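You operate a simulated robot arm through the tools that you are given. There is no shell and no other tool. Be economical: measure what you need, move in short steps, check, and stop when the job is done.

Carry out the task below with a simulated robot arm. There is one attempt and no reset: what you move stays moved.

JOB
Take the black bar and leave it on top of the brown taped carton.

Only the result counts: the job must be done as asked and must still hold three seconds after the hand-in. Knocking over, shifting, dropping, spilling or breaking anything else fails it.

ROBOT AND FRAMES
A 6-joint arm with a two-finger parallel gripper, fixed in place. Base frame: the origin is at the foot of the arm, x ahead of it, y to its left, z up; the work surface is at about z = 0. Readings come in m, degrees, newtons and seconds.
With the tool pointing down near the work surface it reaches from about 0.14 to 0.58 m from the base axis. Its first joint turns from -66.0 to 66.0 degrees. Payload 2.1 kg.
Tool frame: the origin (TCP) lies between the finger pads and is the grasp point; the fingertips stand 0.03 m ahead of it; z points along the fingers, y is the line along which they close. The gripper opens to 0.094 m. The fingers are 0.028 m wide and 0.01 m thick; the gripper's body (0.05 by 0.096 m) begins 0.055 m behind the TCP.
Orientation is told as [roll, pitch, yaw] about the base's x, y, z axes, in that order, counted from this pose: with the fingers straight down and closing along the base's y, the tool's x points along the base's -x, its y along +y and its z along -z.

CONTROLS
- The arm moves only by the tool play_rows. Its argument "increments" is text: rows parted by semicolons, each of 7 numbers parted by spaces: the shift along the tool's x, y, z in units of 300 mm (1.0 is 300 mm), then the turn, a rotation vector about the tool's x, y, z in units of 120 degrees (1.0 is 120 degrees), then the finger opening in m, from 0 to 0.094. In form: tx ty tz ax ay az grip; .... A call has 1 to 8 rows; each row is the pose to reach, as a shift and turn from the pose commanded when the call began, along the tool's axes at that moment. A call with a number of a shift or a turn outside -1 to 1 is refused whole. Rows are played at 5 a second. More than 0.05 m and 8.6 degrees between two rows, or a gripper value outside its range, and nothing of the call is played. Where a pose cannot be reached the arm comes as near as it can. A force on the tool above 40 N (or 10 N above the force at the start of the call, whichever is more), or a blocked arm, ends the call early, and 0.2 s more pass. Each finger travels about 0.072 m/s and halts on what it meets, pressing with about 39 N; the grip force reading is that of the motor and also rises with nothing between the fingers. The clock runs only during rows and for 0.2 s after the last one: add rows that repeat a pose to give the fingers time. The reply holds the time, the measured pose of the TCP, the force on the tool along the base axes, the opening and the grip force, in the units named above and with some noise, and new pictures: "pictures" is both (left out), scene, wrist or none.
- Cameras (640 x 400 px; columns grow to the right, rows downward): "scene" is fixed at [0.0492, -0.3702, 0.4784]; the picture's right is [0.83, -0.56, 0.00], its down [-0.34, -0.51, -0.79] and it looks along [0.44, 0.66, -0.61] (base axes); focal length 214 px, centre (320, 200). "wrist" rides on the gripper at [-0.037, 0, -0.058] in the tool frame; the picture's right is [0.00, -1.00, 0.00], its down [0.97, 0.00, -0.24] and it looks along [0.24, 0.00, 0.97] (tool axes); focal length 218 px, centre (320, 200).
- measure_at(camera, pixels): for up to 12 pixels [column, row] of the newest picture of that camera ("zoom" is the newest enlarged one), the place [x, y, z] in the base frame of the surface seen there, good to about 0.002 m. The clock stands still meanwhile.
- enlarge(camera, box): a new picture of the part [left, top, right, bottom] of that camera's present view, enlarged. The clock stands still meanwhile.
- close_job(): hands the job in; it is judged then, once.

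Work in short steps. Measure before you move; look again where a grasp or a placing could have gone wrong, and mend it. You have 60 turns and 120 pictures in all, those below and enlarged ones among them. Open the gripper and draw the arm clear of the work before you hand the job in, unless the task says otherwise; then end with one line.

The tools are called after ">>>" as name(argument=value, ...) on one line, values as JSON. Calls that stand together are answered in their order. play_rows: Moves the arm, as the interface text tells. Its arguments: {"type":"object","properties":{"increments":{"type":"string"},"pictures":{"type":"string","enum":["both","scene","wrist","none"]}},"required":["increments"]} The other tools are called the same way: measure_at (camera, pixels) gives the place of the surface under pixels of a picture; enlarge (camera, box) takes an enlarged picture of a part of a camera's view; close_job () hands the job in.

At the start:

```text
time: 0.0
tcp_pos: [0.2479, 0.1548, 0.3441]
orientation: [0.1, 0.1, 0.1]
force: [0.3, 0.0, 0.1]
width: 0.094
grasp_force: 0.1
```

scene: 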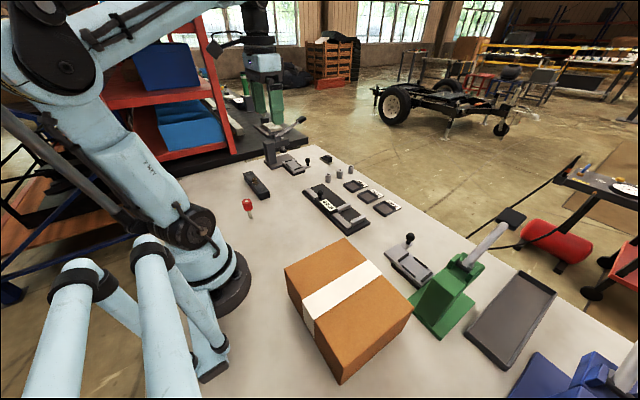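
wrist: 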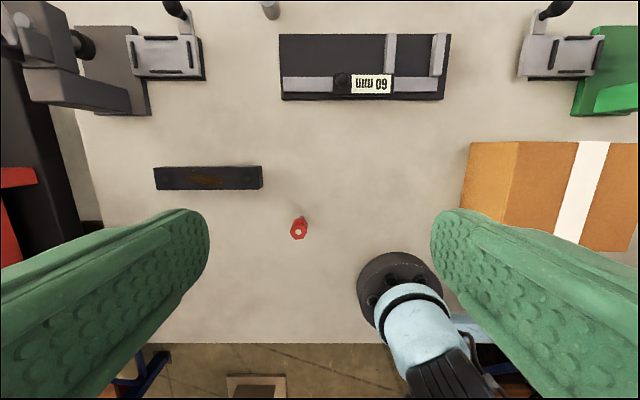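

The black bar seems to be at wrist (208,178), scene (257,186); the carton at scene (345,300). I measure both.

>>> measure_at(camera="wrist", pixels=[[156, 172], [260, 170], [156, 187], [261, 187], [208, 178], [208, 210], [300, 228]])

>>> measure_at(camera="scene", pixels=[[286, 270], [345, 238], [411, 308], [316, 330], [345, 290], [340, 380], [257, 183], [315, 300], [380, 320], [375, 268]])

>>> enlarge(camera="scene", box=[220, 140, 420, 265])

```text
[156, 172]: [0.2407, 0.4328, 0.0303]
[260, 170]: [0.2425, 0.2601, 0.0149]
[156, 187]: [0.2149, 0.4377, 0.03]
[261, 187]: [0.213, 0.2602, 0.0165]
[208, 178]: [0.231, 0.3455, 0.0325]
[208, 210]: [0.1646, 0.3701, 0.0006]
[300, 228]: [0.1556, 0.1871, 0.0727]
```

```text
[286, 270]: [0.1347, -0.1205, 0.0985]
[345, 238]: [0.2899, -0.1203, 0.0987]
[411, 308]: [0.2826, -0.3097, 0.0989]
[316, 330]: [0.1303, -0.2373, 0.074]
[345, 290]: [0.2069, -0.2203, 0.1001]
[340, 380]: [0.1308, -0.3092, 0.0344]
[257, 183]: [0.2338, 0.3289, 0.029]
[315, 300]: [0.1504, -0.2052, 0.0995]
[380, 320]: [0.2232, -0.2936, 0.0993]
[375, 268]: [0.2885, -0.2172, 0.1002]
```

```text
3.20 times, centred on (320, 202) of scene
```

zoom: 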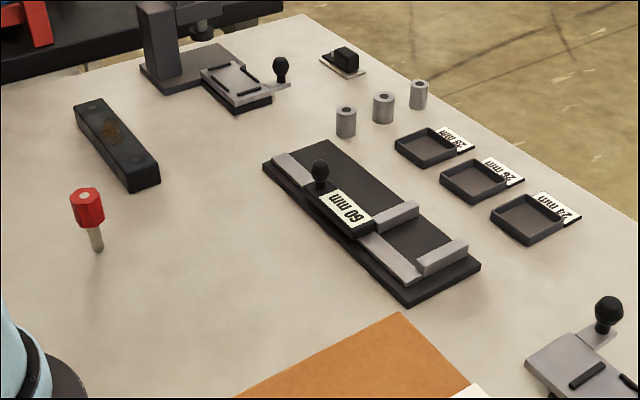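

The bar lies along y, centred about (0.229, 0.348) with its top near z = 0.031. I move over it while turning towards yaw 90, so the fingers close along x.

>>> play_rows(increments="0.008 0.08 0 0 0 -0.07 0.094; 0.016 0.16 0 0 0 -0.14 0.094; 0.024 0.24 0 0 0 -0.21 0.094; 0.032 0.32 0 0 0 -0.28 0.094; 0.04 0.4 0 0 0 -0.35 0.094; 0.048 0.48 0 0 0 -0.42 0.094; 0.056 0.56 0 0 0 -0.49 0.094; 0.063 0.643 0 0 0 -0.56 0.094", pictures="none")

```text
time: 1.8
tcp_pos: [0.2281, 0.3477, 0.3432]
orientation: [0.1, -0.1, 67.4]
force: [0.4, -0.4, 0.0]
width: 0.0943
grasp_force: 0.1
```

The arm is above the bar at yaw 67.4. I finish the turn (22.6° more) and descend 0.15 m.

>>> play_rows(increments="0 0 0.12 0 0 -0.063 0.094; 0 0 0.24 0 0 -0.126 0.094; 0 0 0.36 0 0 -0.188 0.094; 0 0 0.48 0 0 -0.188 0.094; 0 0 0.48 0 0 -0.188 0.094")

```text
time: 3.0
tcp_pos: [0.2282, 0.3467, 0.1989]
orientation: [0.0, -0.1, 89.8]
force: [-0.2, -0.7, 0.0]
width: 0.0941
grasp_force: 0.1
```

scene: 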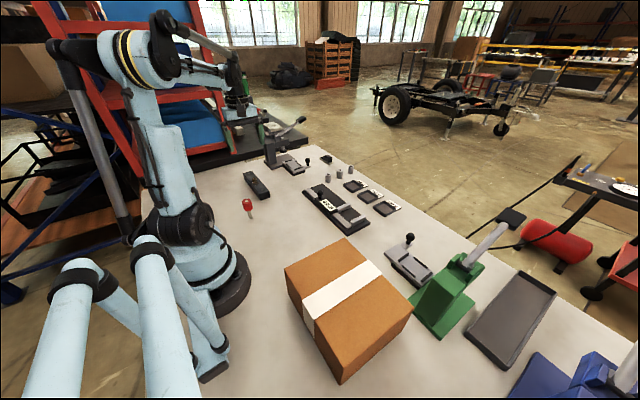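
wrist: 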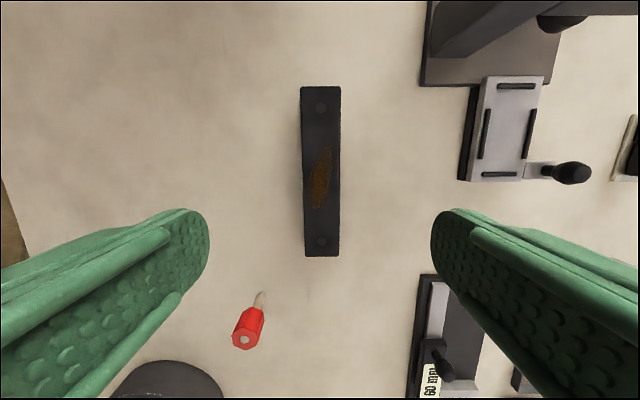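

The bar is at wrist columns 303–340, rows 87–256. I re-measure it from closer.

>>> measure_at(camera="wrist", pixels=[[305, 92], [338, 92], [307, 250], [337, 250], [321, 170], [306, 170], [337, 170], [280, 170]])

>>> enlarge(camera="wrist", box=[240, 80, 400, 270])

```text
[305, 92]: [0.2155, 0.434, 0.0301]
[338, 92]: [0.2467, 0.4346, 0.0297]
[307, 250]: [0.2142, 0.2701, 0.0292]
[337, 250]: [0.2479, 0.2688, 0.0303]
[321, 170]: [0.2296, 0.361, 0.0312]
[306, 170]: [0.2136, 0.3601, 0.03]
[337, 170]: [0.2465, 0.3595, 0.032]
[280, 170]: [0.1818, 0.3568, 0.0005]
```

```text
2.11 times, centred on (320, 175) of wrist
```

zoom: 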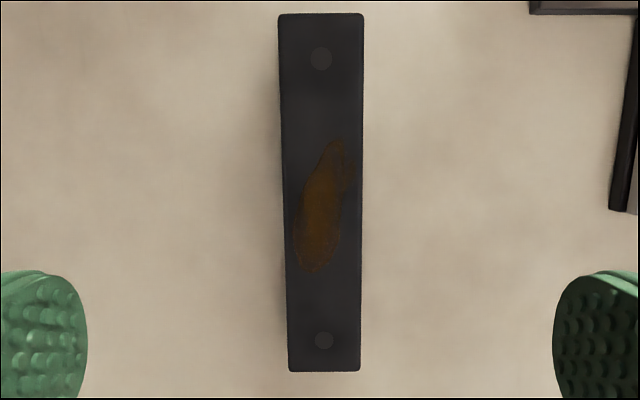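

Bar centre is (0.230, 0.351), top 0.030, about 0.035 wide. I descend to TCP z ≈ 0.035, leaving the tips about 5 mm above the table.

>>> play_rows(increments="-0.012 -0.007 0.12 0 0 0 0.094; -0.012 -0.007 0.24 0 0 0 0.094; -0.012 -0.007 0.36 0 0 0 0.094; -0.012 -0.007 0.46 0 0 0 0.094; -0.012 -0.007 0.52 0 0 0 0.094; -0.012 -0.007 0.545 0 0 0 0.094; -0.012 -0.007 0.545 0 0 0 0.094")

```text
time: 4.6
tcp_pos: [0.2309, 0.3516, 0.0366]
orientation: [-0.1, 0.0, 89.9]
force: [0.0, 1.1, -0.1]
width: 0.094
grasp_force: 0.2
```

scene: 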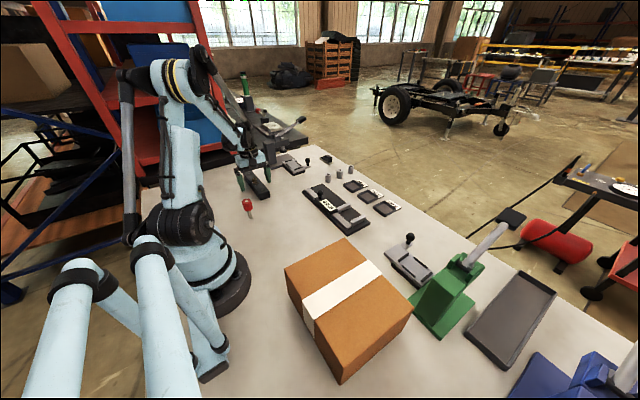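
wrist: 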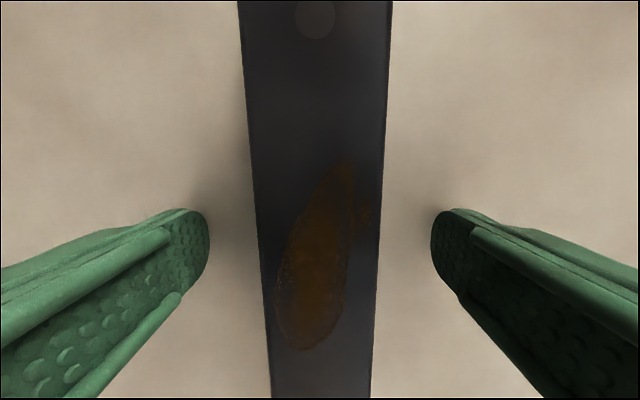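

The fingers straddle the bar symmetrically. I go 2 mm lower and close.

>>> play_rows(increments="0 0 0.007 0 0 0 0.06; 0 0 0.007 0 0 0 0.03; 0 0 0.007 0 0 0 0.02; 0 0 0.007 0 0 0 0.02; 0 0 0.007 0 0 0 0.02; 0 0 0.007 0 0 0 0.02", pictures="wrist")

```text
time: 6.0
tcp_pos: [0.2316, 0.3517, 0.035]
orientation: [0.0, -0.1, 89.8]
force: [-0.2, -0.5, 17.7]
width: 0.0397
grasp_force: 40.0
```

wrist: 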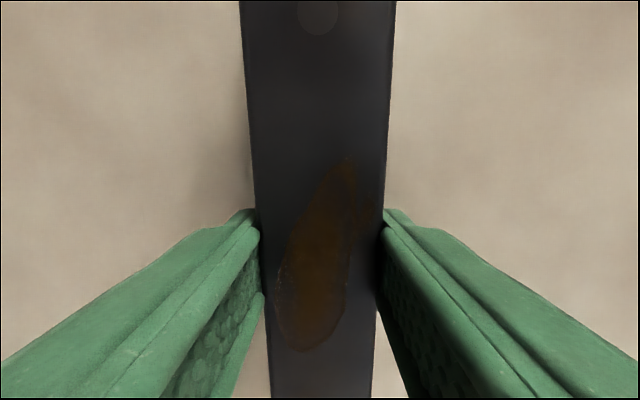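

Gripped at 0.040 m with 40 N. I lift a few centimetres and check.

>>> play_rows(increments="0 0 -0.02 0 0 0 0.02; 0 0 -0.05 0 0 0 0.02; 0 0 -0.1 0 0 0 0.02; 0 0 -0.15 0 0 0 0.02; 0 0 -0.15 0 0 0 0.02")

```text
time: 7.2
tcp_pos: [0.2322, 0.3513, 0.0801]
orientation: [0.0, -0.1, 89.8]
force: [0.1, 0.0, -2.5]
width: 0.0396
grasp_force: 39.1
```

scene: 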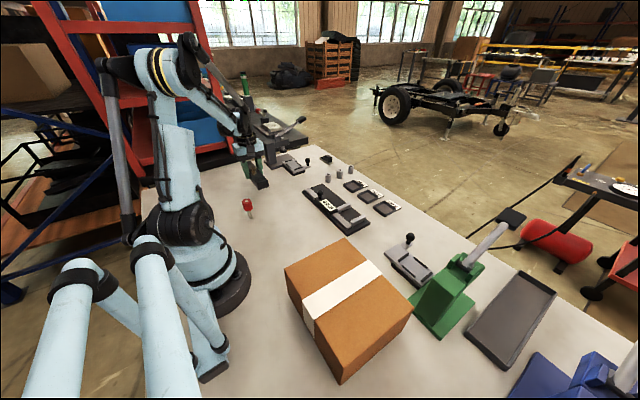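
wrist: 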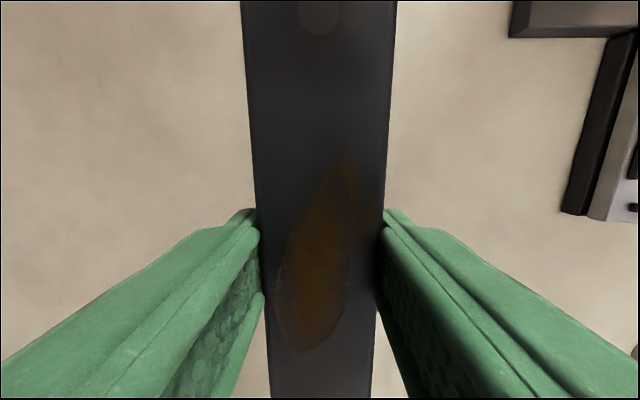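

Held securely with the bar level. I lift to TCP z ≈ 0.29.

>>> play_rows(increments="0 0 -0.12 0 0 0 0.02; 0 0 -0.24 0 0 0 0.02; 0 0 -0.36 0 0 0 0.02; 0 0 -0.48 0 0 0 0.02; 0 0 -0.6 0 0 0 0.02; 0 0 -0.7 0 0 0 0.02; 0 0 -0.7 0 0 0 0.02", pictures="none")

```text
time: 8.8
tcp_pos: [0.2335, 0.35, 0.2886]
orientation: [-0.1, -0.2, 89.9]
force: [0.0, 0.7, -2.0]
width: 0.0397
grasp_force: 39.0
```

Now I swing towards the carton along −y, bowing out slightly in x (to y ≈ 0.07, x ≈ 0.29).

>>> play_rows(increments="0.117 -0.025 0 0 0 0 0.02; 0.233 -0.05 0 0 0 0 0.02; 0.35 -0.075 0 0 0 0 0.02; 0.467 -0.1 0 0 0 0 0.02; 0.583 -0.125 0 0 0 0 0.02; 0.7 -0.15 0 0 0 0 0.02; 0.817 -0.175 0 0 0 0 0.02; 0.933 -0.2 0 0 0 0 0.02", pictures="none")

```text
time: 10.6
tcp_pos: [0.2895, 0.071, 0.2905]
orientation: [-0.1, -0.1, 89.9]
force: [0.0, -0.4, -2.1]
width: 0.04
grasp_force: 39.2
```

Going well; I continue to above the carton centre (0.211, −0.215).

>>> play_rows(increments="0.12 0.033 0 0 0 0 0.02; 0.24 0.066 0 0 0 0 0.02; 0.36 0.1 0 0 0 0 0.02; 0.48 0.133 0 0 0 0 0.02; 0.6 0.166 0 0 0 0 0.02; 0.72 0.2 0 0 0 0 0.02; 0.84 0.232 0 0 0 0 0.02; 0.953 0.262 0 0 0 0 0.02")

```text
time: 12.4
tcp_pos: [0.2122, -0.2147, 0.2873]
orientation: [0.0, -0.1, 89.9]
force: [0.1, -0.6, -3.0]
width: 0.0397
grasp_force: 39.1
```

scene: 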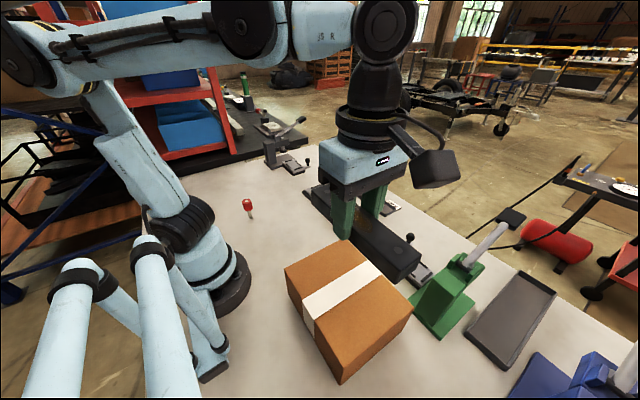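
wrist: 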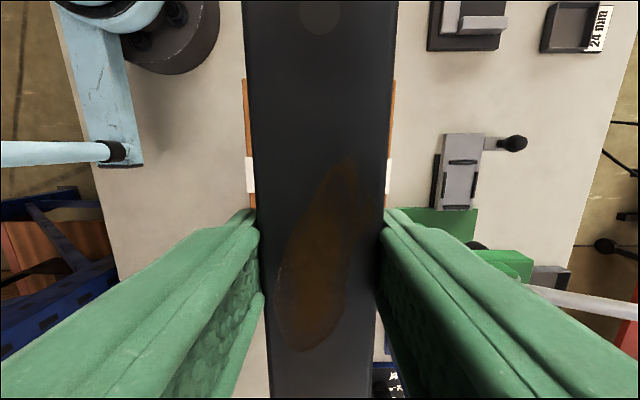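

The bar is centred over the carton (top 0.0995). The bar's underside is 0.035 below the TCP, so I descend to about z = 0.139 first.

>>> play_rows(increments="0 0 0.1 0 0 0 0.02; 0 0 0.2 0 0 0 0.02; 0 0 0.3 0 0 0 0.02; 0 0 0.4 0 0 0 0.02; 0 0 0.46 0 0 0 0.02; 0 0 0.493 0 0 0 0.02; 0 0 0.493 0 0 0 0.02")

```text
time: 14.0
tcp_pos: [0.2092, -0.2143, 0.1391]
orientation: [0.0, -0.1, 89.8]
force: [-0.5, 1.0, -2.6]
width: 0.0396
grasp_force: 38.8
```

scene: 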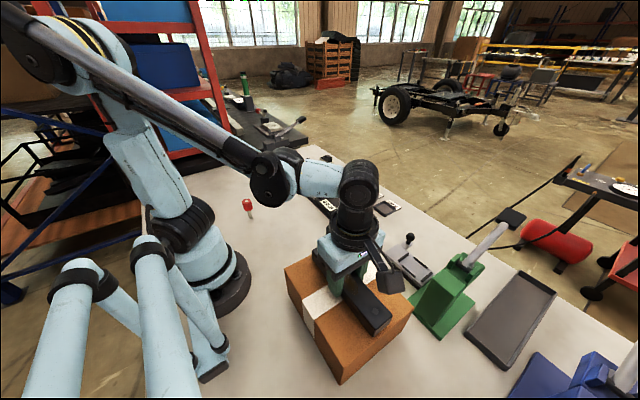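
wrist: 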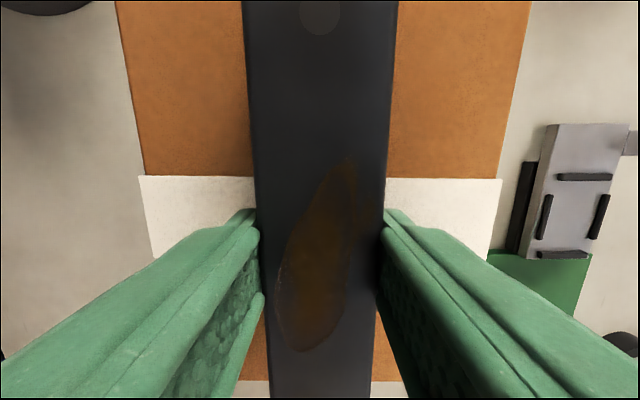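

No contact yet. I lower in about 1 mm steps, watching the force.

>>> play_rows(increments="0 0 0.004 0 0 0 0.02; 0 0 0.007 0 0 0 0.02; 0 0 0.010 0 0 0 0.02; 0 0 0.010 0 0 0 0.02", pictures="none")

```text
time: 15.0
tcp_pos: [0.2094, -0.2137, 0.1377]
orientation: [0.0, -0.1, 89.8]
force: [0.1, 0.4, -2.4]
width: 0.0396
grasp_force: 38.7
```

Still the free weight; I lower a bit further.

>>> play_rows(increments="0 0 0.003 0 0 0 0.02; 0 0 0.006 0 0 0 0.02; 0 0 0.006 0 0 0 0.02", pictures="none")

```text
time: 15.8
tcp_pos: [0.209, -0.2149, 0.1341]
orientation: [0.0, 0.0, 89.8]
force: [-0.1, 0.0, -3.3]
width: 0.0397
grasp_force: 38.7
```

>>> play_rows(increments="0 0 0.003 0 0 0 0.02; 0 0 0.005 0 0 0 0.02; 0 0 0.005 0 0 0 0.02", pictures="scene")

```text
time: 16.6
tcp_pos: [0.2099, -0.2148, 0.1344]
orientation: [0.0, -0.1, 89.8]
force: [-1.7, 2.8, 9.1]
width: 0.0398
grasp_force: 39.3
```

scene: 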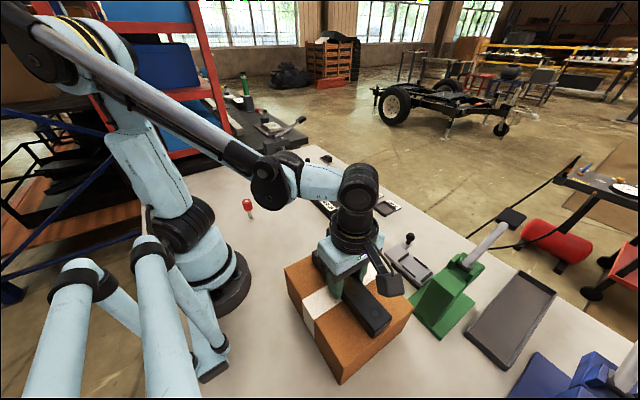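

The force flipped to +9 N, so the bar rests on the carton. I open the fingers in place.

>>> play_rows(increments="0 0 -0.002 0 0 0 0.045; 0 0 -0.002 0 0 0 0.055; 0 0 -0.002 0 0 0 0.07; 0 0 -0.002 0 0 0 0.08; 0 0 -0.002 0 0 0 0.08", pictures="wrist")

```text
time: 17.8
tcp_pos: [0.2101, -0.2149, 0.1349]
orientation: [0.0, -0.1, 89.7]
force: [0.0, 0.4, -0.6]
width: 0.0801
grasp_force: 0.0
```

wrist: 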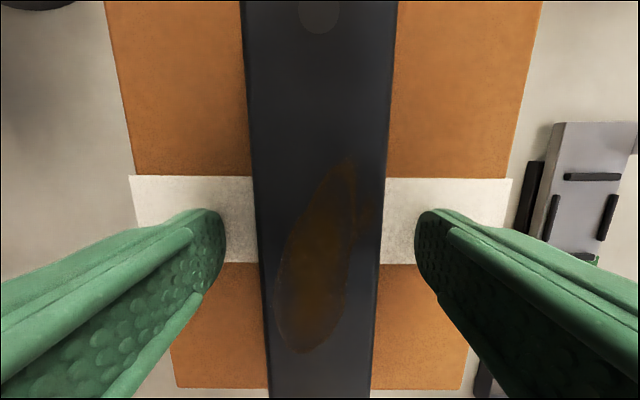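

The bar is released and both fingers are clear. I withdraw straight up.

>>> play_rows(increments="0 0 -0.05 0 0 0 0.08; 0 0 -0.12 0 0 0 0.08; 0 0 -0.22 0 0 0 0.08; 0 0 -0.34 0 0 0 0.08; 0 0 -0.46 0 0 0 0.08; 0 0 -0.55 0 0 0 0.08; 0 0 -0.55 0 0 0 0.08")

```text
time: 19.4
tcp_pos: [0.21, -0.2168, 0.2984]
orientation: [0.0, -0.2, 89.8]
force: [0.4, -0.2, 0.4]
width: 0.0798
grasp_force: 0.1
```

scene: 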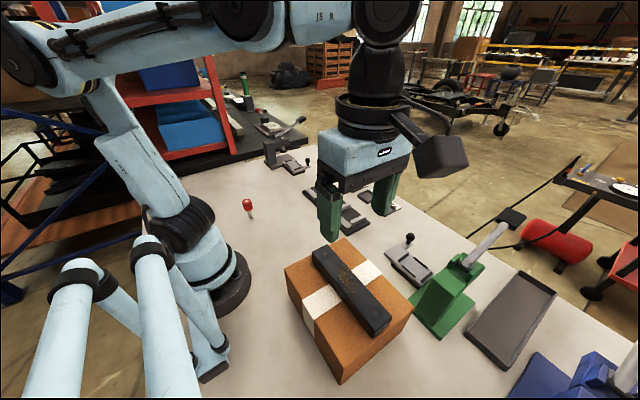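
wrist: 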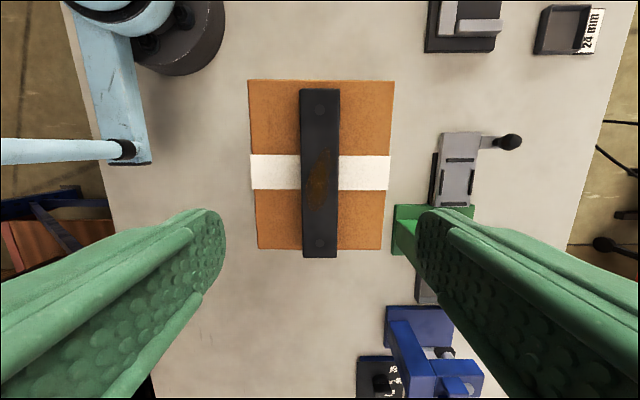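

The bar lies level on the carton, which still has its corners at (286,270) and (411,308). The arm is well clear, so I hand in.

>>> close_job()

```text
The job is handed in.
```

The black bar is resting on top of the brown taped carton. The carton did not move, the gripper is open and the arm is clear. The job is handed in.
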